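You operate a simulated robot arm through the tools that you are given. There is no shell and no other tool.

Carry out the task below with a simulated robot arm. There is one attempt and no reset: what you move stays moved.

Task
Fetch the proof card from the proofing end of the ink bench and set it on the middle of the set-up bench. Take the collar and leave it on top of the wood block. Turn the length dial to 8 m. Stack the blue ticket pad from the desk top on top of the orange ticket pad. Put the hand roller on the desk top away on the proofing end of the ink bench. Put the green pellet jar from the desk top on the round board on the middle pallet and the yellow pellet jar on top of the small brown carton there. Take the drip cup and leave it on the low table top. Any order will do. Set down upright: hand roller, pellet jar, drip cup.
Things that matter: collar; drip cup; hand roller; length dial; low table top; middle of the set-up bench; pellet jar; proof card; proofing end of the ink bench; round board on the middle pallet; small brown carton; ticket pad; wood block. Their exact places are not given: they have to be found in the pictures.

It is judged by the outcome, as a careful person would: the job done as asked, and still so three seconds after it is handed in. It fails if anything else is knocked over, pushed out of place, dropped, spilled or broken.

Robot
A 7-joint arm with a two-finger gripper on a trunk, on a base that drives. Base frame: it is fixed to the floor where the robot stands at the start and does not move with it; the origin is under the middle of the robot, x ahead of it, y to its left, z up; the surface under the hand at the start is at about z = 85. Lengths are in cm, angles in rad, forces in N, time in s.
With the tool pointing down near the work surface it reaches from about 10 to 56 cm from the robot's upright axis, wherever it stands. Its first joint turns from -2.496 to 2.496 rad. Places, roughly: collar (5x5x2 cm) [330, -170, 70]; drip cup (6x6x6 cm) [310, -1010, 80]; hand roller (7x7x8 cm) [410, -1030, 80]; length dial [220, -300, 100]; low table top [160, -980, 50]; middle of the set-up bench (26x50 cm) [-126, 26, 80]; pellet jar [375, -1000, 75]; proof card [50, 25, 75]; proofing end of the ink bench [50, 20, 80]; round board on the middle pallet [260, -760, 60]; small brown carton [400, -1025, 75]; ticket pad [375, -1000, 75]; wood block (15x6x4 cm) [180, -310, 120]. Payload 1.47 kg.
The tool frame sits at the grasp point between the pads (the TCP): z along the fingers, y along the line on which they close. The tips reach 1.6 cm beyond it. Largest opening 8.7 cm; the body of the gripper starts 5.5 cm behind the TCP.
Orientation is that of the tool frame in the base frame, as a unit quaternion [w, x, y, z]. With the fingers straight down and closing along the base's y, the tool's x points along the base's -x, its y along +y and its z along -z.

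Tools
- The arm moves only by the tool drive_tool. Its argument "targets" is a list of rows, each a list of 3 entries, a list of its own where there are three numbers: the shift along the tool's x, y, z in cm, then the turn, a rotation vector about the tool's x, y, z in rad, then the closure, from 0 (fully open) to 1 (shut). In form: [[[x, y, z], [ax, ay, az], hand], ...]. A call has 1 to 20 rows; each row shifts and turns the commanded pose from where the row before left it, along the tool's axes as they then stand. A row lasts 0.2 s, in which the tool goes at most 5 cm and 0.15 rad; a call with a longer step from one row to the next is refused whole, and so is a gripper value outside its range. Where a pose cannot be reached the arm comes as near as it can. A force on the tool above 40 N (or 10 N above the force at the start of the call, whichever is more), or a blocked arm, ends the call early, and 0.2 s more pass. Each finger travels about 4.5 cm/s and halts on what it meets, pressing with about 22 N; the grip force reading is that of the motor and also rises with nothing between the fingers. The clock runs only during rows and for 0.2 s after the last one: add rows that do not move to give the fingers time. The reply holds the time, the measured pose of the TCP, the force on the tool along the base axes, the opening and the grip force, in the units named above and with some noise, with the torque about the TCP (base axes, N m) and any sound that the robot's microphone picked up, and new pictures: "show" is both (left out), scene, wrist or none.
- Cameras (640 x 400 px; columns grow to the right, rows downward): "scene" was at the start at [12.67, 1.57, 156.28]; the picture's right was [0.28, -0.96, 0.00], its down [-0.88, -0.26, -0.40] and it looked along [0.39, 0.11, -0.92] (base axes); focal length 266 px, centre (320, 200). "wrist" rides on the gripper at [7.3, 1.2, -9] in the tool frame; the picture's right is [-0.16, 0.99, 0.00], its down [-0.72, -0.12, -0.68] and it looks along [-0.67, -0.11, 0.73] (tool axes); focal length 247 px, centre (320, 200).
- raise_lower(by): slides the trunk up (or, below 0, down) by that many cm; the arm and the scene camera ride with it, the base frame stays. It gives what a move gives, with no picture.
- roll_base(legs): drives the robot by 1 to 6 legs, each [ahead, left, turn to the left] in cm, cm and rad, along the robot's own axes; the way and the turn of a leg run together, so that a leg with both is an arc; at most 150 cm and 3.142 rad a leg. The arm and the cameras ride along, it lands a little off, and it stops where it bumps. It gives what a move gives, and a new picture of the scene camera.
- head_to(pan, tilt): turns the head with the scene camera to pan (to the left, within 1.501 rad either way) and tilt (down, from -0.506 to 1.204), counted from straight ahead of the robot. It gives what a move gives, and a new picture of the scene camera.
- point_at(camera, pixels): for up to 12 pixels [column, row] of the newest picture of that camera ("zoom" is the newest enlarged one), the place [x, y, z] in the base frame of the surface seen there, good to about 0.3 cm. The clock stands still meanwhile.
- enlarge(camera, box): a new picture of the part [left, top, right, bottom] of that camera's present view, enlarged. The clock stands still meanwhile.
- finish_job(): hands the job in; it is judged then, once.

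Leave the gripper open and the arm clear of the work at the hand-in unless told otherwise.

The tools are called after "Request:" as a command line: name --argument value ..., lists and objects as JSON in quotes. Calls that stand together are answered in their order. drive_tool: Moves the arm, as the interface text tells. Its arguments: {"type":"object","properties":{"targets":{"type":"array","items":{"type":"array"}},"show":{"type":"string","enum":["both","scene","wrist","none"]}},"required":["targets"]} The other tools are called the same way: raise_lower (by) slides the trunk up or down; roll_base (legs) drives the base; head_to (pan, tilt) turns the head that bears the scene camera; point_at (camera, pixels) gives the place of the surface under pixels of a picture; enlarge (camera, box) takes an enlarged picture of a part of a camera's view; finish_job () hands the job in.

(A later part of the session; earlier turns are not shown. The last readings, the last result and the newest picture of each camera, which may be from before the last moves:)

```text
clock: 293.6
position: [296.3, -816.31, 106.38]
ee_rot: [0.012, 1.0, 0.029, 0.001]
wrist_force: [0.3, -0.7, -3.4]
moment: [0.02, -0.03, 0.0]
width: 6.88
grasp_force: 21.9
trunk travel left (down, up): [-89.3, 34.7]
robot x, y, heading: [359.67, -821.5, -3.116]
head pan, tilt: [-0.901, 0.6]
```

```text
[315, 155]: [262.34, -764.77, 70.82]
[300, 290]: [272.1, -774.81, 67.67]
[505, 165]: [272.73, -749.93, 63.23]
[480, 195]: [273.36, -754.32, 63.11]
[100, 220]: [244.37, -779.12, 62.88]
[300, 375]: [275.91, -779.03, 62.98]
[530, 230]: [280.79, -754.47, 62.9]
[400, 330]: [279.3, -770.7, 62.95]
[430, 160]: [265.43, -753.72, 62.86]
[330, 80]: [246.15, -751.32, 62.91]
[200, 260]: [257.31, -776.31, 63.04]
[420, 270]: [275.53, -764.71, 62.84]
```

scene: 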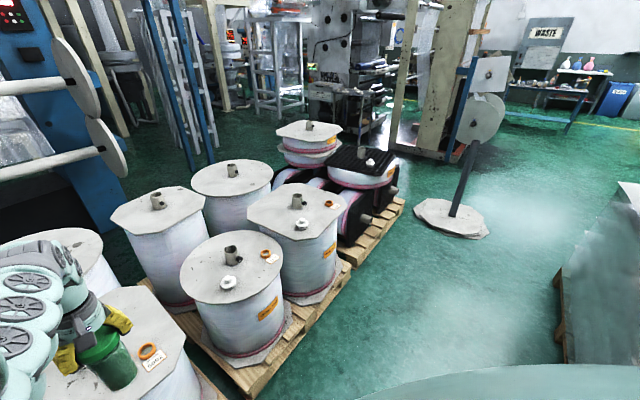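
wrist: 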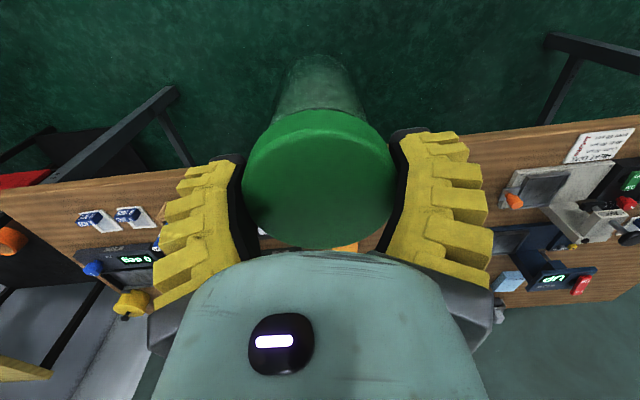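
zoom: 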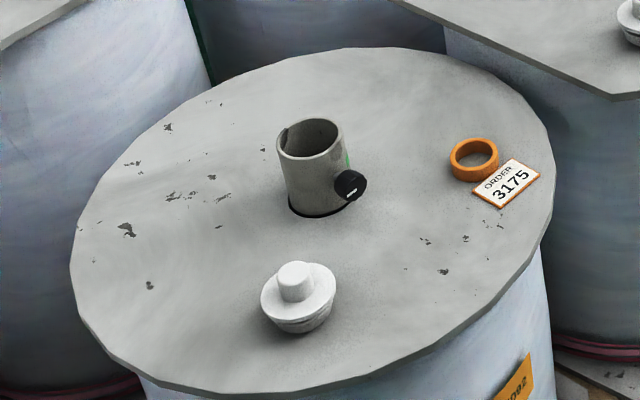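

The front round board: centre tube at (262,−763), surface z 62.9, with a free area around (276.5,−763.5). Moving the jar over it.

Request:
roll_base --legs '[[0, -53.3, 0], [18.3, 0, 0]]'

Request:
drive_tool --targets '[[[0, 0, 0], [0, 0, 0], 1]]' --show "wrist"

```text
clock: 297.9
position: [275.86, -764.71, 106.21]
ee_rot: [0.013, 0.999, 0.04, 0.001]
wrist_force: [-0.3, 0.4, -2.7]
moment: [0.02, -0.01, -0.01]
width: 6.85
grasp_force: 21.8
trunk travel left (down, up): [-89.3, 34.7]
robot x, y, heading: [339.8, -768.31, -3.092]
head pan, tilt: [-0.901, 0.6]
```

scene: 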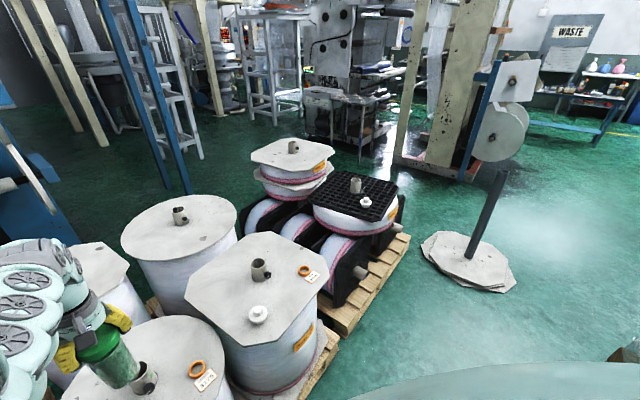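

```text
clock: 298.3
position: [275.92, -764.71, 106.28]
ee_rot: [0.013, 0.999, 0.04, 0.0]
wrist_force: [0.4, 0.2, -3.3]
moment: [0.02, -0.06, -0.01]
width: 6.84
grasp_force: 22.7
trunk travel left (down, up): [-89.3, 34.7]
robot x, y, heading: [339.76, -768.25, -3.092]
head pan, tilt: [-0.901, 0.6]
```

wrist: 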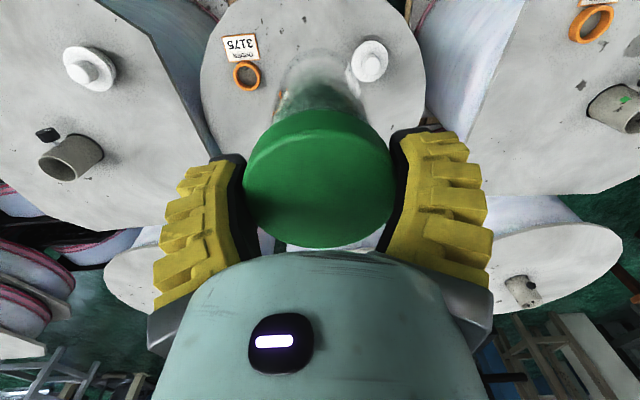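

Request:
point_at --camera "wrist" --pixels '[[372, 62], [354, 58], [246, 78], [258, 78], [300, 25], [330, 80], [240, 45]]'

```text
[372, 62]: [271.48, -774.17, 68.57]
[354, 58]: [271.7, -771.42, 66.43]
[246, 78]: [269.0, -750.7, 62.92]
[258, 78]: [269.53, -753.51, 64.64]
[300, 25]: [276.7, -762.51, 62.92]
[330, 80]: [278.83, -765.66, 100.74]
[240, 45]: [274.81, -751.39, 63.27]
```

Clear of the plug and ring. Lowering the trunk 27 cm first.

Request:
raise_lower --by -27

Request:
drive_tool --targets '[[[0, 0, 0], [0, 0, 0], 1]]' --show "wrist"

```text
clock: 301.0
position: [275.97, -764.75, 79.31]
ee_rot: [0.013, 0.999, 0.041, 0.001]
wrist_force: [0.0, 0.4, -3.2]
moment: [-0.01, -0.01, 0.03]
width: 6.85
grasp_force: 22.2
trunk travel left (down, up): [-62.3, 61.7]
robot x, y, heading: [339.89, -768.3, -3.094]
head pan, tilt: [-0.901, 0.6]
```

```text
clock: 301.4
position: [276.06, -764.75, 79.33]
ee_rot: [0.013, 0.999, 0.041, 0.0]
wrist_force: [-0.1, 0.4, -2.6]
moment: [0.02, 0.01, 0.01]
width: 6.85
grasp_force: 22.3
trunk travel left (down, up): [-62.3, 61.7]
robot x, y, heading: [339.92, -768.23, -3.09]
head pan, tilt: [-0.901, 0.6]
```

wrist: 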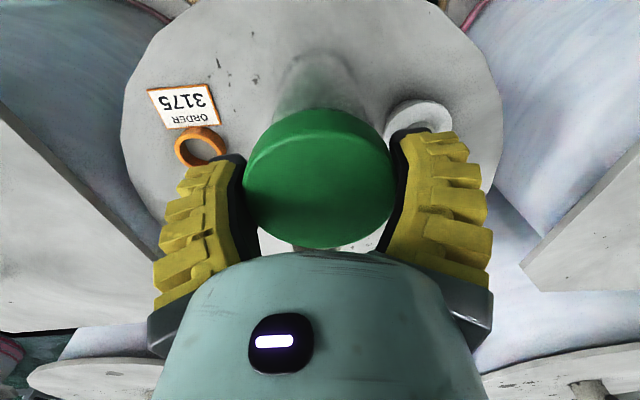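

Lowering the last ~3 cm gently.

Request:
raise_lower --by -2.5

Request:
raise_lower --by -0.4

Request:
raise_lower --by -0.3

```text
clock: 302.1
position: [275.96, -764.64, 76.76]
ee_rot: [0.012, 0.999, 0.04, 0.001]
wrist_force: [0.0, 0.1, -3.0]
moment: [0.01, -0.02, -0.01]
width: 6.87
grasp_force: 21.8
trunk travel left (down, up): [-59.8, 64.2]
robot x, y, heading: [339.98, -768.18, -3.093]
head pan, tilt: [-0.901, 0.6]
```

```text
clock: 302.6
position: [275.8, -764.74, 76.49]
ee_rot: [0.013, 0.999, 0.04, 0.0]
wrist_force: [2.4, -1.8, 9.5]
moment: [0.11, -0.15, -0.04]
width: 6.85
grasp_force: 22.0
trunk travel left (down, up): [-59.4, 64.6]
robot x, y, heading: [339.97, -768.31, -3.09]
head pan, tilt: [-0.901, 0.6]
```

```text
clock: 303.2
position: [275.75, -764.94, 76.32]
ee_rot: [0.013, 0.999, 0.041, -0.002]
wrist_force: [3.2, -4.1, 19.7]
moment: [-0.09, 0.2, 0.05]
width: 6.91
grasp_force: 22.2
trunk travel left (down, up): [-59.1, 64.9]
robot x, y, heading: [339.58, -768.07, -3.088]
head pan, tilt: [-0.901, 0.6]
```

It's down. I'll ease off 0.25 cm, open, then rise.

Request:
raise_lower --by 0.25

Request:
drive_tool --targets '[[[0, 0, 0], [0, 0, 0], 0.15], [[0, 0, 0], [0, 0, 0], 0.08], [[0, 0, 0], [0, 0, 0], 0.08], [[0, 0, 0], [0, 0, 0], 0.08]]' --show "none"

Request:
raise_lower --by 8

Request:
raise_lower --by 20

Request:
drive_tool --targets '[[[0, 0, 0], [0, 0, 0], 0.08]]' --show "wrist"

```text
clock: 303.7
position: [275.86, -764.64, 76.35]
ee_rot: [0.012, 0.999, 0.041, 0.0]
wrist_force: [-2.5, -0.1, 1.9]
moment: [0.01, 0.4, 0.05]
width: 6.92
grasp_force: 21.6
trunk travel left (down, up): [-59.4, 64.6]
robot x, y, heading: [339.86, -768.45, -3.09]
head pan, tilt: [-0.901, 0.6]
```

```text
clock: 304.7
position: [276.05, -764.73, 76.32]
ee_rot: [0.012, 0.999, 0.041, 0.0]
wrist_force: [0.7, 0.9, 1.5]
moment: [0.01, -0.01, -0.01]
width: 8.15
grasp_force: 1.0
trunk travel left (down, up): [-59.4, 64.6]
robot x, y, heading: [339.66, -767.94, -3.094]
head pan, tilt: [-0.901, 0.6]
```

```text
clock: 305.9
position: [276.0, -764.77, 84.33]
ee_rot: [0.013, 0.999, 0.04, 0.001]
wrist_force: [-0.5, -0.5, -0.6]
moment: [-0.01, -0.04, 0.01]
width: 8.18
grasp_force: 1.1
trunk travel left (down, up): [-67.4, 56.6]
robot x, y, heading: [340.02, -768.49, -3.09]
head pan, tilt: [-0.901, 0.6]
```

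```text
clock: 308.0
position: [275.97, -764.84, 104.4]
ee_rot: [0.013, 0.999, 0.04, 0.001]
wrist_force: [0.0, -0.1, -0.2]
moment: [0.03, 0.01, 0.02]
width: 8.14
grasp_force: 0.8
trunk travel left (down, up): [-87.4, 36.6]
robot x, y, heading: [340.17, -768.15, -3.094]
head pan, tilt: [-0.901, 0.6]
```

```text
clock: 308.4
position: [276.08, -764.82, 104.32]
ee_rot: [0.012, 0.999, 0.04, 0.0]
wrist_force: [-0.1, -0.5, -0.5]
moment: [0.0, -0.03, -0.01]
width: 8.14
grasp_force: 1.1
trunk travel left (down, up): [-87.4, 36.6]
robot x, y, heading: [339.5, -768.07, -3.087]
head pan, tilt: [-0.901, 0.6]
```

wrist: 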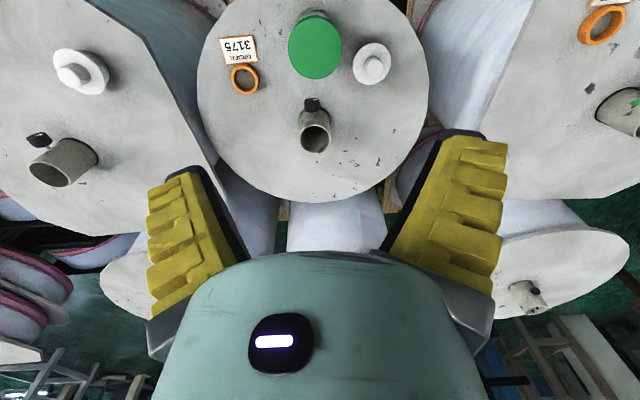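

The green jar stands upright on the round board. Back to the desk for the yellow jar.

Request:
roll_base --legs '[[-24, 0, 0], [0, 115, 0], [0, 0, 1.53]]'

```text
clock: 319.4
position: [364.33, -944.66, 104.36]
ee_rot: [0.008, 0.683, 0.73, 0.01]
wrist_force: [-0.2, 0.4, 0.2]
moment: [-0.02, 0.02, 0.0]
width: 8.16
grasp_force: 0.9
trunk travel left (down, up): [-87.4, 36.6]
robot x, y, heading: [368.99, -881.0, -1.535]
head pan, tilt: [-0.901, 0.6]
```

scene: 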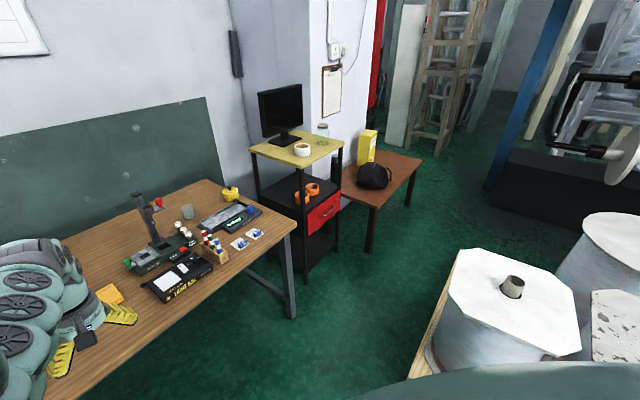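

Request:
roll_base --legs '[[0, 21.5, 0], [34, 0, 0]]'

Request:
drive_tool --targets '[[[0, 0, 0], [0, 0, 0], 0]]' --show "wrist"

Request:
enlarge --camera "wrist" --box '[200, 60, 520, 260]'

```text
clock: 322.9
position: [387.74, -977.94, 104.39]
ee_rot: [0.008, 0.68, 0.733, 0.01]
wrist_force: [-0.8, -0.4, -0.3]
moment: [0.0, 0.05, 0.03]
width: 8.15
grasp_force: 1.2
trunk travel left (down, up): [-87.4, 36.6]
robot x, y, heading: [391.76, -914.38, -1.525]
head pan, tilt: [-0.901, 0.6]
```

scene: 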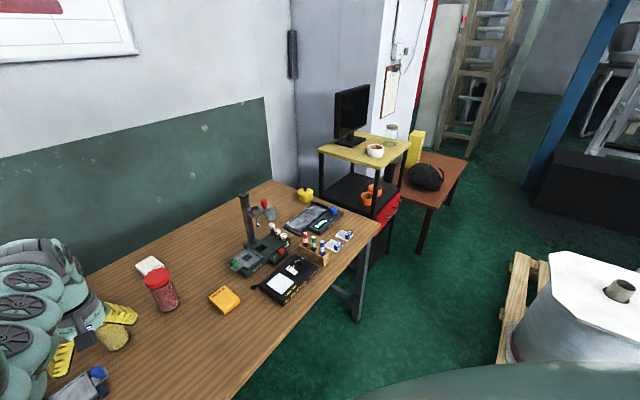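

```text
clock: 323.4
position: [387.69, -977.82, 104.34]
ee_rot: [0.008, 0.681, 0.732, 0.009]
wrist_force: [0.2, 0.4, 0.0]
moment: [0.03, -0.01, -0.01]
width: 8.71
grasp_force: 0.0
trunk travel left (down, up): [-87.4, 36.6]
robot x, y, heading: [391.56, -913.7, -1.525]
head pan, tilt: [-0.901, 0.6]
```

wrist: 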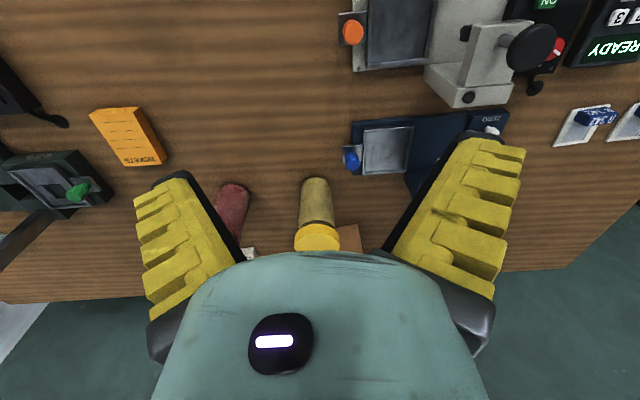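

```text
2.00 times, centred on (360, 160) of wrist
```

zoom: 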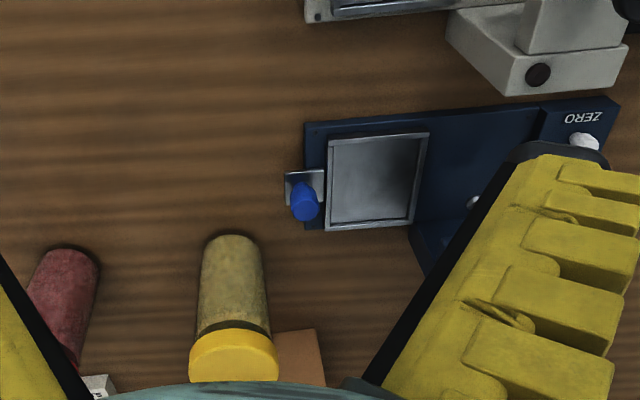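

Request:
point_at --camera "zoom" --pixels '[[235, 350], [195, 350], [275, 350], [230, 300], [230, 245], [60, 300], [305, 205], [312, 350], [300, 185], [370, 130], [430, 250]]'

```text
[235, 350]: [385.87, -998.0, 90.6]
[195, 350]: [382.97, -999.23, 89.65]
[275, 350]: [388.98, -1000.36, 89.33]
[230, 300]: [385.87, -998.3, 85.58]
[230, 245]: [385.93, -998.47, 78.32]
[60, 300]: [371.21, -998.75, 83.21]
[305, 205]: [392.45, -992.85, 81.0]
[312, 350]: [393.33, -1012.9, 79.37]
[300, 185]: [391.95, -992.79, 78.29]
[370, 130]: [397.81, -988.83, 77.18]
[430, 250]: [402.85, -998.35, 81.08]
```

Request:
roll_base --legs '[[13, -1.2, 0]]'

Request:
drive_tool --targets '[[[0, 0, 0], [0, 0, 0], 0]]' --show "wrist"

Request:
enlarge --camera "wrist" --box '[230, 80, 486, 240]'

```text
clock: 324.6
position: [386.69, -990.67, 104.35]
ee_rot: [0.009, 0.682, 0.731, 0.009]
wrist_force: [-1.1, 0.1, -0.3]
moment: [0.02, -0.02, 0.02]
width: 8.72
grasp_force: 0.1
trunk travel left (down, up): [-87.4, 36.6]
robot x, y, heading: [390.89, -926.59, -1.537]
head pan, tilt: [-0.901, 0.6]
```

scene: 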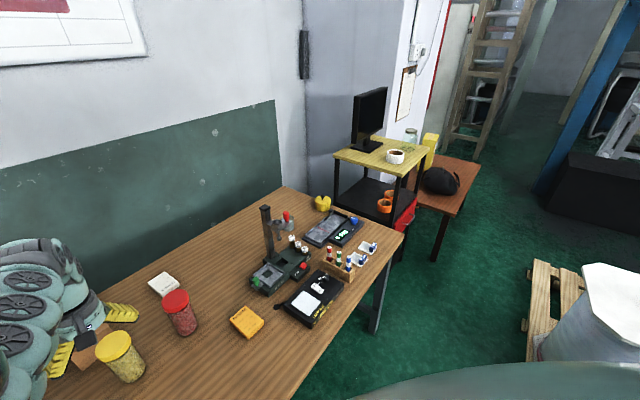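

```text
clock: 325.0
position: [386.86, -990.7, 104.41]
ee_rot: [0.009, 0.682, 0.731, 0.009]
wrist_force: [-0.2, 0.5, -0.9]
moment: [-0.02, -0.04, -0.02]
width: 8.69
grasp_force: 0.1
trunk travel left (down, up): [-87.4, 36.6]
robot x, y, heading: [391.4, -926.97, -1.534]
head pan, tilt: [-0.901, 0.6]
```

wrist: 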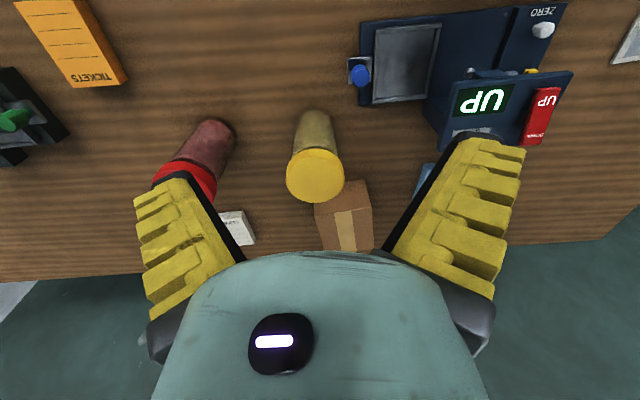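

```text
2.50 times, centred on (358, 160) of wrist
```

zoom: 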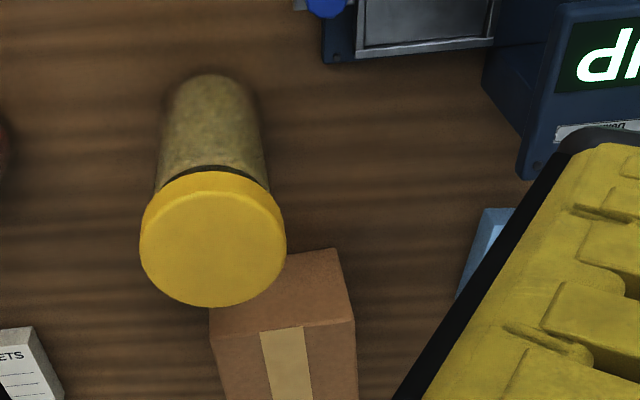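

Request:
point_at --camera "zoom" --pixels '[[213, 240], [142, 240], [284, 245], [213, 195], [213, 302], [225, 320], [285, 345], [345, 330], [330, 260], [530, 170], [580, 110], [500, 230]]'

Request:
point_at --camera "wrist" --pixels '[[500, 130], [565, 75], [445, 125], [455, 85], [540, 125], [345, 235], [320, 235], [368, 235], [200, 175], [235, 225]]'

```text
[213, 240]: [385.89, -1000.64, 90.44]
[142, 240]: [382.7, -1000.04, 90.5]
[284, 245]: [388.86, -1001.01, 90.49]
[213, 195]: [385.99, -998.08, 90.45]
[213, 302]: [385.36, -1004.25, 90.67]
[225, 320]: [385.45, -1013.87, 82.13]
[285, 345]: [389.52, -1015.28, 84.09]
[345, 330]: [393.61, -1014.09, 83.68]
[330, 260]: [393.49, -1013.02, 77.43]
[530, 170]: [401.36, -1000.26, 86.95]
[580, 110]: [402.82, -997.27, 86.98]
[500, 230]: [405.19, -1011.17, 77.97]
```

```text
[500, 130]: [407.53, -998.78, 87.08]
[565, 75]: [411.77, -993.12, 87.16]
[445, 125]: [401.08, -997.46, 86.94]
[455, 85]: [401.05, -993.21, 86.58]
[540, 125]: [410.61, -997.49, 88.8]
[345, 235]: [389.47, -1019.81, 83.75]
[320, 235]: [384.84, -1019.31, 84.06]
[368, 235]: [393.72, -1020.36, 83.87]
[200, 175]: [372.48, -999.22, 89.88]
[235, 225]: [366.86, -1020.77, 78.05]
```

Yellow lid centre (385.8,−1001), top 90.5. The carton top is at z 84, x 384.6–394, front edge y −1013. Moving over the jar.

Request:
roll_base --legs '[[10.3, -1.3, 0]]'

Request:
raise_lower --by -8

Request:
drive_tool --targets '[[[0, 0, 0], [0, 0, 0], 0]]' --show "wrist"

```text
clock: 326.2
position: [385.89, -1001.27, 104.33]
ee_rot: [0.008, 0.682, 0.731, 0.009]
wrist_force: [0.9, -0.2, 0.0]
moment: [-0.01, 0.0, -0.04]
width: 8.7
grasp_force: 0.0
trunk travel left (down, up): [-87.4, 36.6]
robot x, y, heading: [390.27, -937.5, -1.53]
head pan, tilt: [-0.901, 0.6]
```

scene: 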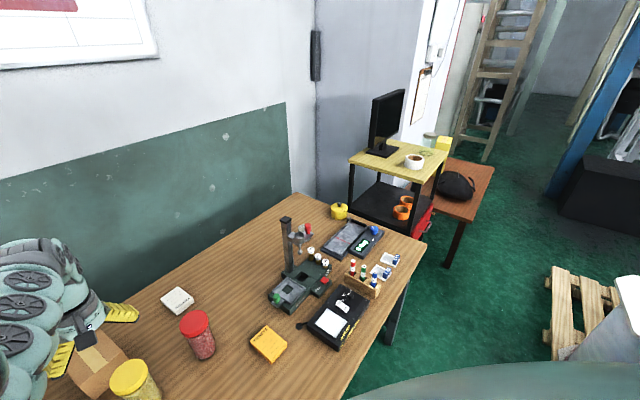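

```text
clock: 327.4
position: [385.96, -1001.32, 96.41]
ee_rot: [0.008, 0.682, 0.731, 0.008]
wrist_force: [0.0, 0.2, 0.6]
moment: [0.0, 0.0, 0.0]
width: 8.69
grasp_force: 0.0
trunk travel left (down, up): [-79.4, 44.6]
robot x, y, heading: [389.62, -937.16, -1.531]
head pan, tilt: [-0.901, 0.6]
```

```text
clock: 327.8
position: [385.98, -1001.37, 96.36]
ee_rot: [0.008, 0.682, 0.731, 0.009]
wrist_force: [0.0, 0.6, 0.1]
moment: [-0.03, 0.01, 0.01]
width: 8.7
grasp_force: 0.1
trunk travel left (down, up): [-79.4, 44.6]
robot x, y, heading: [390.56, -937.24, -1.534]
head pan, tilt: [-0.901, 0.6]
```

wrist: 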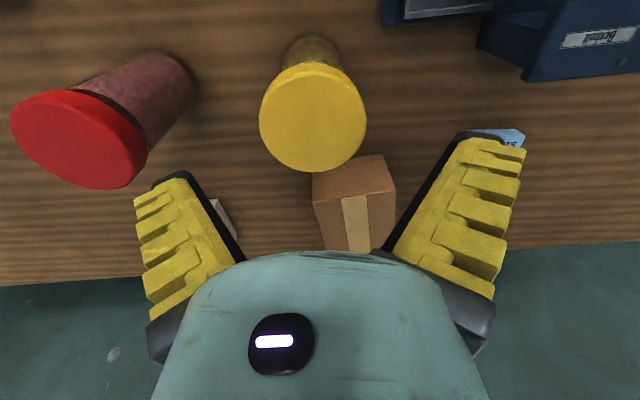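

Aligned. Lowering 7.1 cm and gripping.

Request:
raise_lower --by -7.1

Request:
drive_tool --targets '[[[0, 0, 0], [0, 0, 0], 0.5], [[0, 0, 0], [0, 0, 0], 1], [[0, 0, 0], [0, 0, 0], 1], [[0, 0, 0], [0, 0, 0], 1]]' --show "wrist"

```text
clock: 328.9
position: [385.85, -1001.29, 89.26]
ee_rot: [0.009, 0.683, 0.731, 0.01]
wrist_force: [-0.4, -0.7, 0.4]
moment: [-0.02, -0.01, 0.05]
width: 8.71
grasp_force: 0.1
trunk travel left (down, up): [-72.3, 51.7]
robot x, y, heading: [389.92, -937.24, -1.532]
head pan, tilt: [-0.901, 0.6]
```

```text
clock: 329.9
position: [385.86, -1001.31, 89.34]
ee_rot: [0.008, 0.683, 0.731, 0.009]
wrist_force: [-1.9, 0.0, 2.1]
moment: [0.07, 0.05, 0.02]
width: 6.99
grasp_force: 22.4
trunk travel left (down, up): [-72.3, 51.7]
robot x, y, heading: [389.94, -937.29, -1.535]
head pan, tilt: [-0.901, 0.6]
```

wrist: 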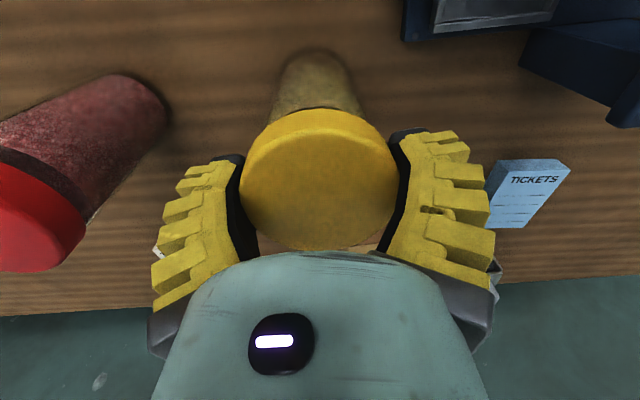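

Gripped. Lifting 17 cm and measuring the carton.

Request:
raise_lower --by 17

Request:
drive_tool --targets '[[[0, 0, 0], [0, 0, 0], 1]]' --show "wrist"

Request:
enlarge --camera "scene" --box '[40, 280, 200, 400]'

```text
clock: 331.8
position: [385.83, -1001.24, 106.32]
ee_rot: [0.008, 0.682, 0.732, 0.009]
wrist_force: [-0.2, 0.0, -2.1]
moment: [-0.02, 0.03, -0.03]
width: 6.96
grasp_force: 21.9
trunk travel left (down, up): [-89.3, 34.7]
robot x, y, heading: [390.14, -937.5, -1.529]
head pan, tilt: [-0.901, 0.6]
```

```text
clock: 332.2
position: [385.88, -1001.15, 106.18]
ee_rot: [0.009, 0.682, 0.731, 0.009]
wrist_force: [-0.1, 0.2, -3.8]
moment: [-0.01, -0.04, 0.05]
width: 6.96
grasp_force: 21.7
trunk travel left (down, up): [-89.3, 34.7]
robot x, y, heading: [390.36, -937.33, -1.528]
head pan, tilt: [-0.901, 0.6]
```

wrist: 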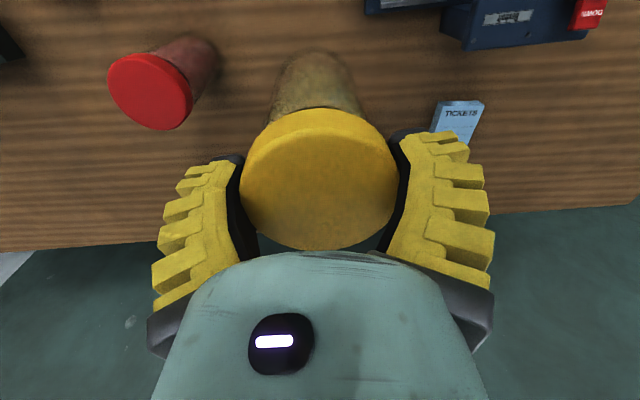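

```text
3.33 times, centred on (120, 340) of scene
```

zoom: 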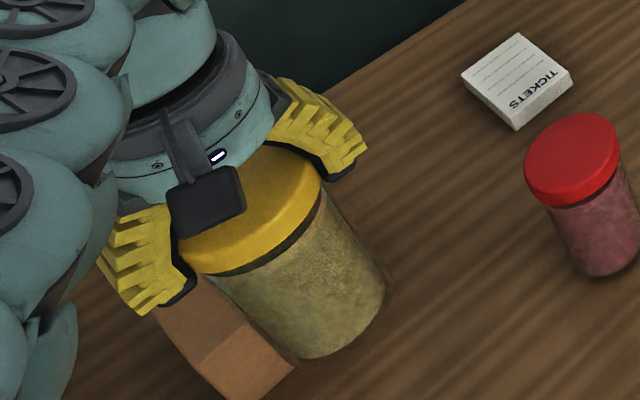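

I need the carton's depth. I'll slide the base 30 cm left (jar bottom at z 93 clears the devices at z 89) so the scene camera can see the carton.

Request:
roll_base --legs '[[-12, 0, 0], [0, 32, 0]]'

Request:
enlarge --camera "scene" --box '[60, 200, 260, 340]'

```text
clock: 335.1
position: [416.55, -987.61, 106.26]
ee_rot: [0.008, 0.682, 0.732, 0.008]
wrist_force: [-0.6, 0.0, -2.1]
moment: [0.01, 0.04, 0.02]
width: 6.96
grasp_force: 22.4
trunk travel left (down, up): [-89.3, 34.7]
robot x, y, heading: [420.62, -924.07, -1.528]
head pan, tilt: [-0.901, 0.6]
```

scene: 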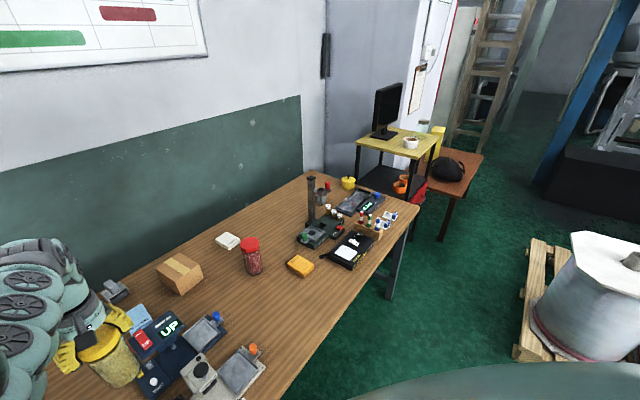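

```text
2.86 times, centred on (160, 270) of scene
```

zoom: 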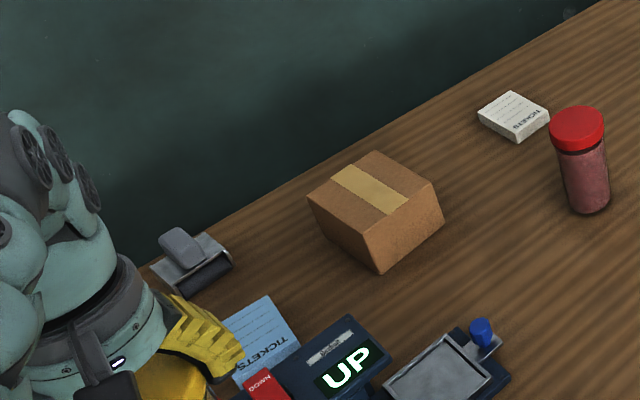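

Now the whole carton top is visible. Measuring its corners, along with the blue pad and roller.

Request:
point_at --camera "zoom" --pixels '[[312, 197], [372, 153], [436, 184], [376, 235], [370, 190], [240, 312], [268, 298], [298, 342], [250, 370], [180, 245], [205, 270], [185, 255]]'

```text
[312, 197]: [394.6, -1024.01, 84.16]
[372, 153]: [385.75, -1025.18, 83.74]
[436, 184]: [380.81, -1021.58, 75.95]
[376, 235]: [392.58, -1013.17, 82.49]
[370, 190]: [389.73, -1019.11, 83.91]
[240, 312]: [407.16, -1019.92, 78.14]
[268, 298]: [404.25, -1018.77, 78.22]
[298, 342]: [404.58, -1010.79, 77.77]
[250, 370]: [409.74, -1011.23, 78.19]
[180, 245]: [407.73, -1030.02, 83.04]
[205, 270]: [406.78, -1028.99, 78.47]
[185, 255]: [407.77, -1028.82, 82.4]
```

Carton top: centre (389.5,−1019), about 9.5×11.3 cm. Returning to x≈389.4 and going ahead in stages.

Request:
roll_base --legs '[[0, -28.4, 0], [20, 0, 0]]'

Request:
roll_base --legs '[[9.5, 0, 0]]'

```text
clock: 338.3
position: [388.39, -1009.04, 106.23]
ee_rot: [0.008, 0.681, 0.732, 0.009]
wrist_force: [0.1, 0.2, -2.9]
moment: [0.0, 0.02, 0.01]
width: 6.97
grasp_force: 22.2
trunk travel left (down, up): [-89.3, 34.7]
robot x, y, heading: [392.28, -944.82, -1.526]
head pan, tilt: [-0.901, 0.6]
```

scene: 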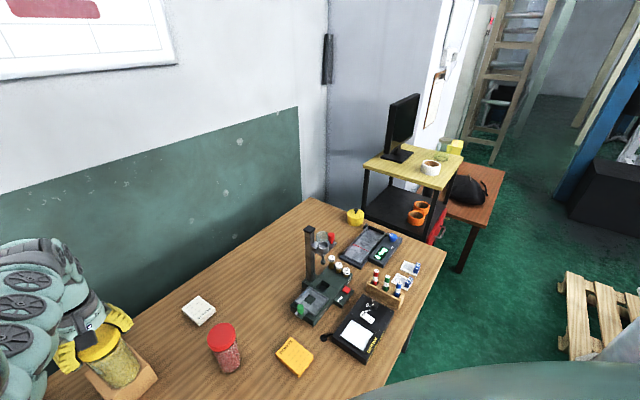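

```text
clock: 339.5
position: [388.97, -1018.52, 106.31]
ee_rot: [0.007, 0.68, 0.733, 0.01]
wrist_force: [-0.1, 0.4, -3.4]
moment: [0.0, -0.02, 0.02]
width: 6.96
grasp_force: 22.3
trunk travel left (down, up): [-89.3, 34.7]
robot x, y, heading: [392.78, -954.79, -1.523]
head pan, tilt: [-0.901, 0.6]
```

scene: 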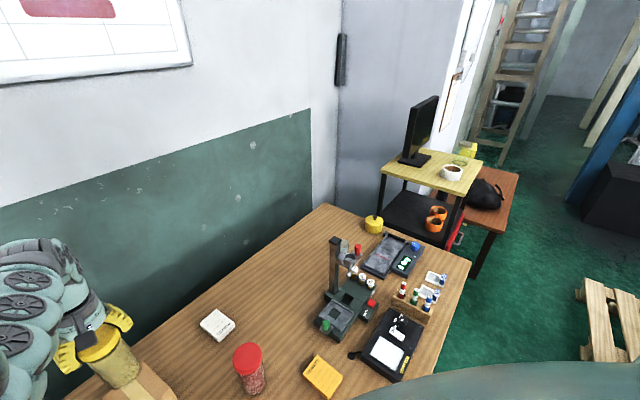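

The TCP is at (389.0,−1018.5), right over the carton. Lowering toward TCP z≈97.5.

Request:
raise_lower --by -8.2

Request:
raise_lower --by -0.5

Request:
raise_lower --by -0.3

```text
clock: 340.6
position: [388.97, -1018.73, 98.12]
ee_rot: [0.008, 0.68, 0.733, 0.01]
wrist_force: [-0.6, 0.2, -2.4]
moment: [0.05, -0.03, -0.04]
width: 6.93
grasp_force: 21.5
trunk travel left (down, up): [-81.1, 42.9]
robot x, y, heading: [392.34, -954.39, -1.519]
head pan, tilt: [-0.901, 0.6]
```

```text
clock: 341.2
position: [389.08, -1018.6, 97.52]
ee_rot: [0.009, 0.68, 0.733, 0.009]
wrist_force: [-0.5, -0.8, -3.2]
moment: [0.0, -0.01, 0.04]
width: 6.94
grasp_force: 21.9
trunk travel left (down, up): [-80.6, 43.4]
robot x, y, heading: [393.26, -954.94, -1.526]
head pan, tilt: [-0.901, 0.6]
```

```text
clock: 341.7
position: [389.07, -1018.59, 97.31]
ee_rot: [0.009, 0.68, 0.733, 0.009]
wrist_force: [-0.7, 2.9, 8.3]
moment: [0.35, -0.27, 0.06]
width: 6.94
grasp_force: 22.2
trunk travel left (down, up): [-80.3, 43.7]
robot x, y, heading: [392.85, -954.67, -1.522]
head pan, tilt: [-0.901, 0.6]
```

Contact at 8 N. Opening, then rising with the trunk.

Request:
drive_tool --targets '[[[0, 0, 0], [0, 0, 0], 0.15], [[0, 0, 0], [0, 0, 0], 0.06], [[0, 0, 0], [0, 0, 0], 0.06], [[0, 0, 0], [0, 0, 0], 0.06]]' --show "none"

Request:
raise_lower --by 7

Request:
drive_tool --targets '[[[0, 0, 0], [0, 0, 0], 0.06]]' --show "wrist"

```text
clock: 342.7
position: [388.96, -1018.66, 97.23]
ee_rot: [0.009, 0.68, 0.733, 0.009]
wrist_force: [-0.1, -0.1, 0.1]
moment: [-0.02, -0.01, 0.01]
width: 8.29
grasp_force: 0.9
trunk travel left (down, up): [-80.3, 43.7]
robot x, y, heading: [393.07, -954.1, -1.523]
head pan, tilt: [-0.901, 0.6]
```

```text
clock: 343.8
position: [389.02, -1018.64, 104.24]
ee_rot: [0.008, 0.68, 0.733, 0.009]
wrist_force: [1.1, -0.4, -0.2]
moment: [0.01, -0.03, 0.01]
width: 8.31
grasp_force: 0.7
trunk travel left (down, up): [-87.3, 36.7]
robot x, y, heading: [393.06, -954.71, -1.526]
head pan, tilt: [-0.901, 0.6]
```

```text
clock: 344.2
position: [388.9, -1018.64, 104.13]
ee_rot: [0.008, 0.68, 0.733, 0.008]
wrist_force: [0.1, 0.2, -0.9]
moment: [0.02, -0.01, -0.01]
width: 8.33
grasp_force: 0.5
trunk travel left (down, up): [-87.3, 36.7]
robot x, y, heading: [392.73, -954.39, -1.527]
head pan, tilt: [-0.901, 0.6]
```

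wrist: 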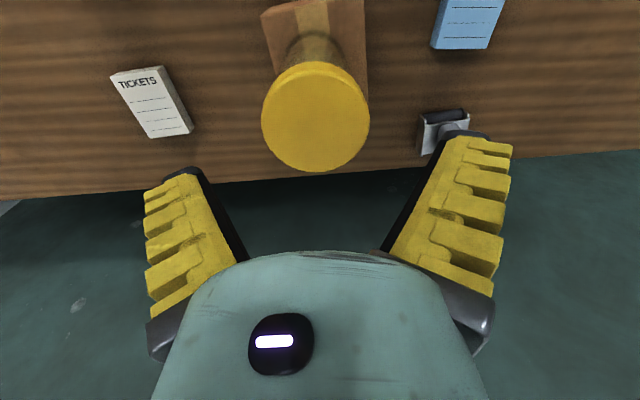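

The yellow jar stands upright on the carton. Before the blue pad I want the arm's clearance: I'll measure the arm's own underside in the scene picture, raising the trunk first.

Request:
raise_lower --by 8

Request:
head_to --pan -0.7 --tilt 0.65

Request:
point_at --camera "scene" --pixels '[[15, 275], [50, 290], [75, 310], [85, 335], [20, 330], [40, 350], [10, 380], [60, 350], [100, 310], [30, 255]]'

```text
clock: 345.4
position: [389.08, -1018.59, 112.31]
ee_rot: [0.008, 0.68, 0.733, 0.009]
wrist_force: [0.0, 0.1, 0.2]
moment: [-0.02, 0.03, 0.01]
width: 8.28
grasp_force: 0.8
trunk travel left (down, up): [-95.3, 28.7]
robot x, y, heading: [392.64, -954.91, -1.524]
head pan, tilt: [-0.901, 0.6]
```

```text
clock: 346.1
position: [389.0, -1018.66, 112.32]
ee_rot: [0.008, 0.68, 0.733, 0.009]
wrist_force: [0.2, 0.3, -0.1]
moment: [-0.03, -0.02, -0.02]
width: 8.32
grasp_force: 0.7
trunk travel left (down, up): [-95.3, 28.7]
robot x, y, heading: [393.11, -954.39, -1.522]
head pan, tilt: [-0.7, 0.649]
```

scene: 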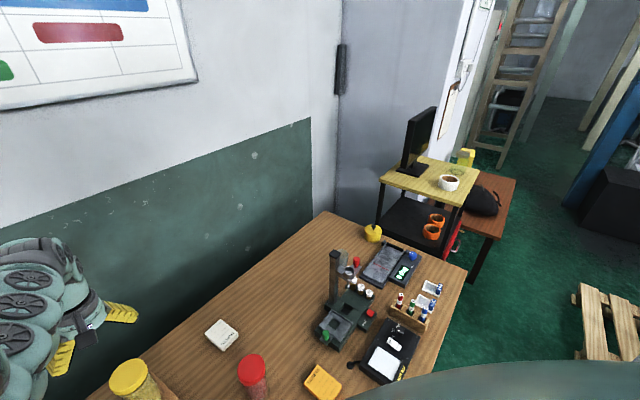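

```text
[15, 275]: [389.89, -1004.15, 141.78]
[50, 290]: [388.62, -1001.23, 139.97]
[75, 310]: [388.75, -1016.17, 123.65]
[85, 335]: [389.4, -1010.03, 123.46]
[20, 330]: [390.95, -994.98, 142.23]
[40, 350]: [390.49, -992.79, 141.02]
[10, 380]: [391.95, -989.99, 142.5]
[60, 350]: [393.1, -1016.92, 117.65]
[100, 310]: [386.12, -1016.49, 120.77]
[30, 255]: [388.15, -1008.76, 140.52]
```

The forearm's underside is about 20 cm above the TCP, so a grip at z 78 clears the UP gauge (z 89). Sliding over to the blue pad at (407,−1015).

Request:
roll_base --legs '[[-2.4, 18.1, 0]]'

Request:
raise_lower --by -10

Request:
drive_tool --targets '[[[0, 0, 0], [0, 0, 0], 0]]' --show "wrist"

Request:
enlarge --camera "wrist" --box '[200, 20, 456, 180]'

```text
clock: 347.6
position: [407.13, -1015.44, 112.27]
ee_rot: [0.008, 0.679, 0.734, 0.01]
wrist_force: [0.2, -0.3, 0.1]
moment: [-0.01, -0.03, 0.0]
width: 8.32
grasp_force: 1.0
trunk travel left (down, up): [-95.3, 28.7]
robot x, y, heading: [411.1, -951.72, -1.522]
head pan, tilt: [-0.7, 0.649]
```

scene: 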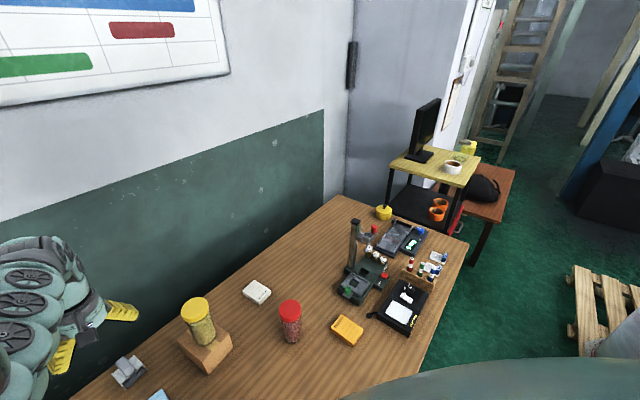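

```text
clock: 348.9
position: [407.15, -1015.32, 102.22]
ee_rot: [0.008, 0.678, 0.735, 0.009]
wrist_force: [-0.1, 1.1, -0.4]
moment: [0.01, -0.01, 0.02]
width: 8.32
grasp_force: 0.5
trunk travel left (down, up): [-85.3, 38.7]
robot x, y, heading: [411.05, -951.33, -1.524]
head pan, tilt: [-0.7, 0.649]
```

```text
clock: 349.3
position: [407.33, -1015.44, 102.32]
ee_rot: [0.009, 0.679, 0.734, 0.009]
wrist_force: [0.5, 0.3, -0.7]
moment: [0.0, -0.04, 0.01]
width: 8.68
grasp_force: 0.1
trunk travel left (down, up): [-85.3, 38.7]
robot x, y, heading: [410.76, -951.19, -1.521]
head pan, tilt: [-0.7, 0.649]
```

wrist: 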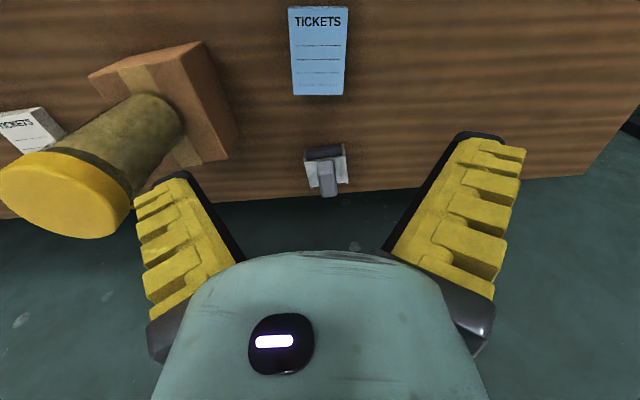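

```text
2.50 times, centred on (328, 100) of wrist
```

zoom: 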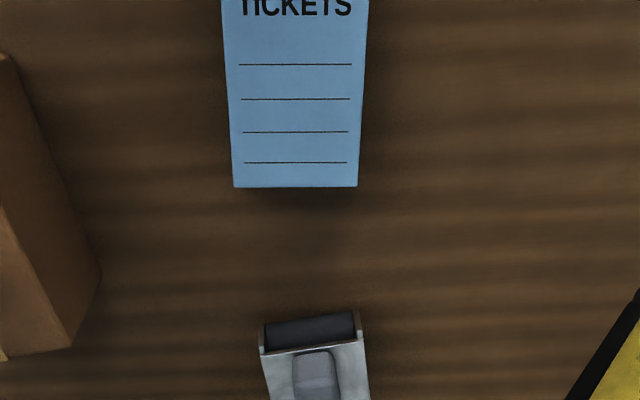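

Request:
point_at --camera "wrist" --pixels '[[291, 11], [346, 10], [342, 93], [295, 93], [319, 50], [291, 50], [345, 50], [305, 150], [345, 150], [325, 165], [328, 180], [320, 152]]'

```text
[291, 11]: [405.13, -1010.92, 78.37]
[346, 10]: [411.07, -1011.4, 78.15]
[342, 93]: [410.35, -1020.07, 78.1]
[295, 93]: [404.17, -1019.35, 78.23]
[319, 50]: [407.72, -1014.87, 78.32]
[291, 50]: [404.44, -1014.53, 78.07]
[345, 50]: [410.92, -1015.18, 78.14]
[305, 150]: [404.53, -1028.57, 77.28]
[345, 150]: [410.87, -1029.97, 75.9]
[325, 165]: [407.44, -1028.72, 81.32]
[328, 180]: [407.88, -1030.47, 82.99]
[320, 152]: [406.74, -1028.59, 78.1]
```

The pad is 6×9 cm, centred (407.7,−1015.3), turned about 10° relative to the fingers. I'll align the tool, then lower.

Request:
drive_tool --targets '[[[0, 0.4, 0], [0, 0, 0.087], 0], [[0, 0, 0], [0, 0, 0.087], 0], [[0, 0, 0], [0, 0, 0], 0]]' --show "none"

Request:
raise_lower --by -16

Request:
drive_tool --targets '[[[0, 0, 0], [0, 0, 0], 0]]' --show "wrist"

```text
clock: 350.1
position: [407.59, -1015.37, 102.3]
ee_rot: [0.008, 0.74, 0.673, 0.01]
wrist_force: [0.4, 0.2, 0.3]
moment: [0.02, 0.0, 0.02]
width: 8.69
grasp_force: 0.1
trunk travel left (down, up): [-85.3, 38.7]
robot x, y, heading: [410.83, -951.48, -1.524]
head pan, tilt: [-0.7, 0.649]
```

```text
clock: 352.0
position: [407.57, -1015.3, 86.32]
ee_rot: [0.008, 0.74, 0.672, 0.011]
wrist_force: [0.0, 0.6, -0.4]
moment: [-0.01, 0.02, 0.01]
width: 8.72
grasp_force: 0.0
trunk travel left (down, up): [-69.3, 54.7]
robot x, y, heading: [410.73, -951.5, -1.525]
head pan, tilt: [-0.7, 0.649]
```

```text
clock: 352.4
position: [407.54, -1015.27, 86.39]
ee_rot: [0.007, 0.741, 0.672, 0.01]
wrist_force: [0.2, 0.5, 0.4]
moment: [0.0, 0.02, 0.01]
width: 8.7
grasp_force: 0.1
trunk travel left (down, up): [-69.3, 54.7]
robot x, y, heading: [410.91, -951.36, -1.523]
head pan, tilt: [-0.7, 0.649]
```

wrist: 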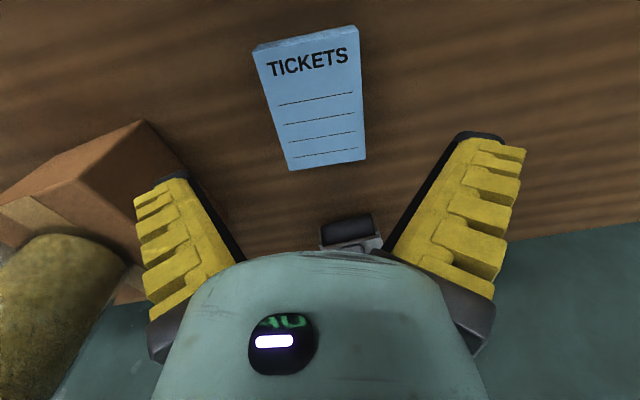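

The tool's closing axis now matches the pad (the camera is rolled 9°). Lowering to TCP z≈77.8.

Request:
raise_lower --by -8.4

Request:
drive_tool --targets '[[[0, 0, 0], [0, 0, 0], 0]]' --show "wrist"

```text
clock: 353.6
position: [407.55, -1015.43, 77.95]
ee_rot: [0.008, 0.74, 0.672, 0.01]
wrist_force: [0.5, 0.8, 0.3]
moment: [0.02, -0.01, -0.01]
width: 8.7
grasp_force: 0.1
trunk travel left (down, up): [-60.9, 63.1]
robot x, y, heading: [410.72, -951.23, -1.527]
head pan, tilt: [-0.7, 0.649]
```

```text
clock: 354.0
position: [407.61, -1015.25, 77.88]
ee_rot: [0.007, 0.741, 0.672, 0.01]
wrist_force: [-0.8, 0.0, 0.4]
moment: [-0.01, -0.02, -0.01]
width: 8.69
grasp_force: 0.0
trunk travel left (down, up): [-60.9, 63.1]
robot x, y, heading: [410.6, -951.61, -1.522]
head pan, tilt: [-0.7, 0.649]
```

wrist: 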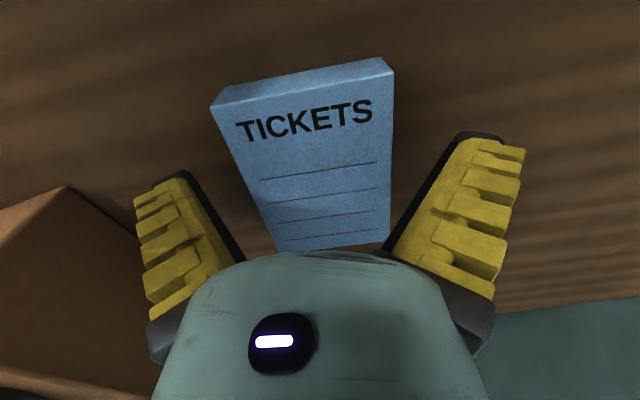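

Centred between the fingers. Closing on the pad.

Request:
drive_tool --targets '[[[0, 0, 0], [0, 0, 0], 0.5], [[0, 0, 0], [0, 0, 0], 1], [[0, 0, 0], [0, 0, 0], 1], [[0, 0, 0], [0, 0, 0], 1], [[0, 0, 0], [0, 0, 0], 1]]' --show "wrist"

```text
clock: 355.2
position: [407.58, -1015.34, 77.86]
ee_rot: [0.007, 0.74, 0.672, 0.01]
wrist_force: [-0.6, -1.1, -1.0]
moment: [0.0, 0.0, -0.01]
width: 6.27
grasp_force: 21.8
trunk travel left (down, up): [-60.9, 63.1]
robot x, y, heading: [410.91, -951.41, -1.519]
head pan, tilt: [-0.7, 0.649]
```

wrist: 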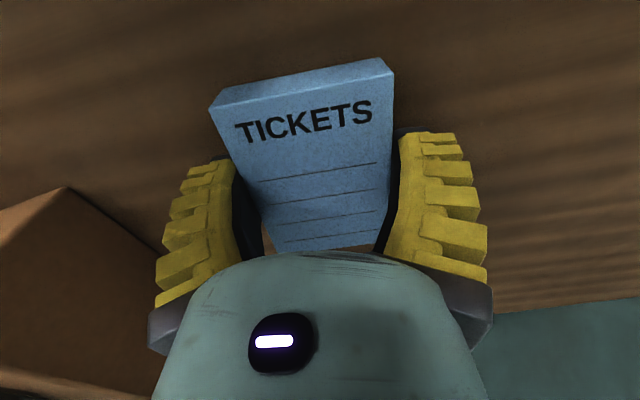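

Held at 6.3 cm. Lifting, then moving over to the orange pad.

Request:
raise_lower --by 27

Request:
roll_base --legs '[[-43, 0, 0], [0, -51, 0]]'

Request:
drive_tool --targets '[[[0, 0, 0], [0, 0, 0], 1]]' --show "wrist"

```text
clock: 357.9
position: [407.53, -1015.41, 104.83]
ee_rot: [0.008, 0.74, 0.672, 0.01]
wrist_force: [-0.7, -0.2, -1.6]
moment: [0.01, -0.02, 0.06]
width: 6.29
grasp_force: 22.4
trunk travel left (down, up): [-87.9, 36.1]
robot x, y, heading: [410.99, -951.14, -1.52]
head pan, tilt: [-0.7, 0.649]
```

```text
clock: 363.2
position: [354.78, -974.42, 104.87]
ee_rot: [0.007, 0.738, 0.675, 0.01]
wrist_force: [-0.3, -0.4, -1.0]
moment: [-0.01, -0.01, -0.02]
width: 6.23
grasp_force: 22.2
trunk travel left (down, up): [-87.9, 36.1]
robot x, y, heading: [357.73, -910.49, -1.517]
head pan, tilt: [-0.7, 0.649]
```

scene: 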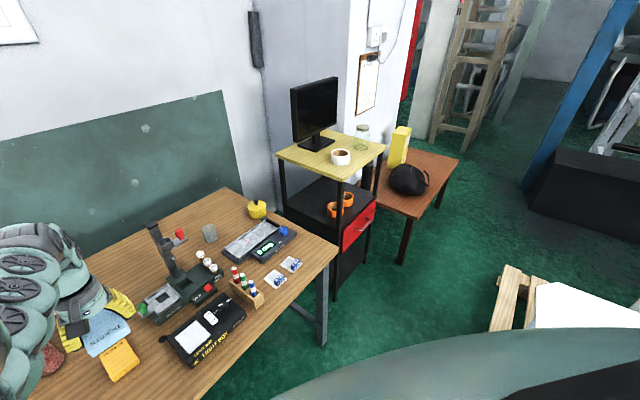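

```text
clock: 363.6
position: [354.79, -974.47, 104.93]
ee_rot: [0.007, 0.738, 0.675, 0.01]
wrist_force: [-0.7, 0.4, -0.6]
moment: [-0.01, -0.01, -0.01]
width: 6.25
grasp_force: 21.7
trunk travel left (down, up): [-87.9, 36.1]
robot x, y, heading: [357.67, -910.69, -1.514]
head pan, tilt: [-0.7, 0.649]
```

wrist: 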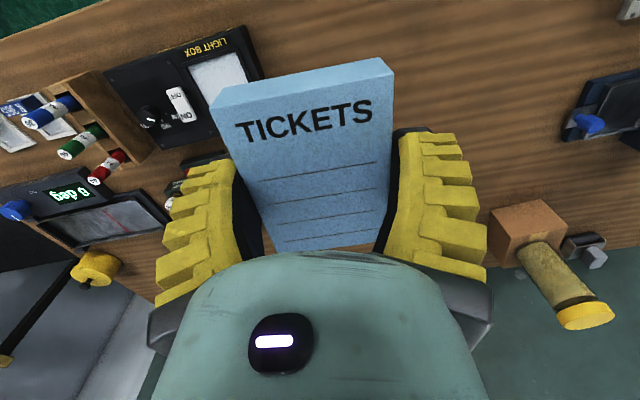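

Enlarging the scene view to fix the orange pad's corners.

Request:
enlarge --camera "scene" --box '[60, 290, 220, 400]'

Request:
point_at --camera "zoom" --pixels '[[175, 245], [255, 200], [315, 275], [240, 335], [250, 260], [250, 352], [220, 215], [320, 290]]'

```text
3.64 times, centred on (140, 345) of scene
```

zoom: 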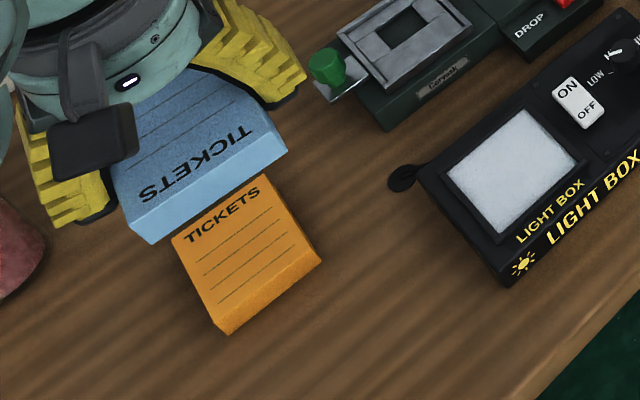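

```text
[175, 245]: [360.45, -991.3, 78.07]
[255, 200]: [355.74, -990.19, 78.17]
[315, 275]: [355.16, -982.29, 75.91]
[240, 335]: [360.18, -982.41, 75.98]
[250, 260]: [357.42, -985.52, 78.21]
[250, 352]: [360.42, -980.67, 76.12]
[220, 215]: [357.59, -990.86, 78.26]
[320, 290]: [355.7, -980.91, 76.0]
```

Orange pad: centre ≈ (357.9,−987), top 78.2. I'll turn the tool back 0.12 rad to match it, check the nearby green lever, and move over.

Request:
point_at --camera "zoom" --pixels '[[327, 60], [315, 90], [385, 120], [400, 180]]'

Request:
drive_tool --targets '[[[0, 0, 0], [0, 0, -0.06], 1], [[0, 0, 0], [0, 0, -0.06], 1], [[0, 0, 0], [0, 0, 0], 1]]' --show "none"

Request:
roll_base --legs '[[12.7, 2.4, 0]]'

```text
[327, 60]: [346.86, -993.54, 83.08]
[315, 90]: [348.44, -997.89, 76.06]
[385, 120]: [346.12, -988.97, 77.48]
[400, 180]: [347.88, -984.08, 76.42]
```

```text
clock: 364.4
position: [354.73, -974.44, 104.9]
ee_rot: [0.009, 0.697, 0.717, 0.01]
wrist_force: [1.0, 0.0, -1.1]
moment: [0.07, 0.0, 0.02]
width: 6.26
grasp_force: 21.8
trunk travel left (down, up): [-87.9, 36.1]
robot x, y, heading: [357.88, -910.46, -1.52]
head pan, tilt: [-0.7, 0.649]
```

```text
clock: 365.7
position: [357.85, -987.3, 104.93]
ee_rot: [0.007, 0.697, 0.716, 0.01]
wrist_force: [0.4, 0.5, -0.9]
moment: [-0.03, 0.01, 0.02]
width: 6.24
grasp_force: 21.5
trunk travel left (down, up): [-87.9, 36.1]
robot x, y, heading: [360.82, -923.33, -1.519]
head pan, tilt: [-0.7, 0.649]
```

scene: 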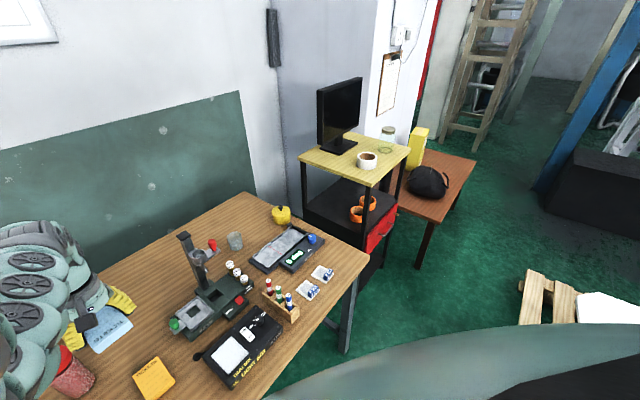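

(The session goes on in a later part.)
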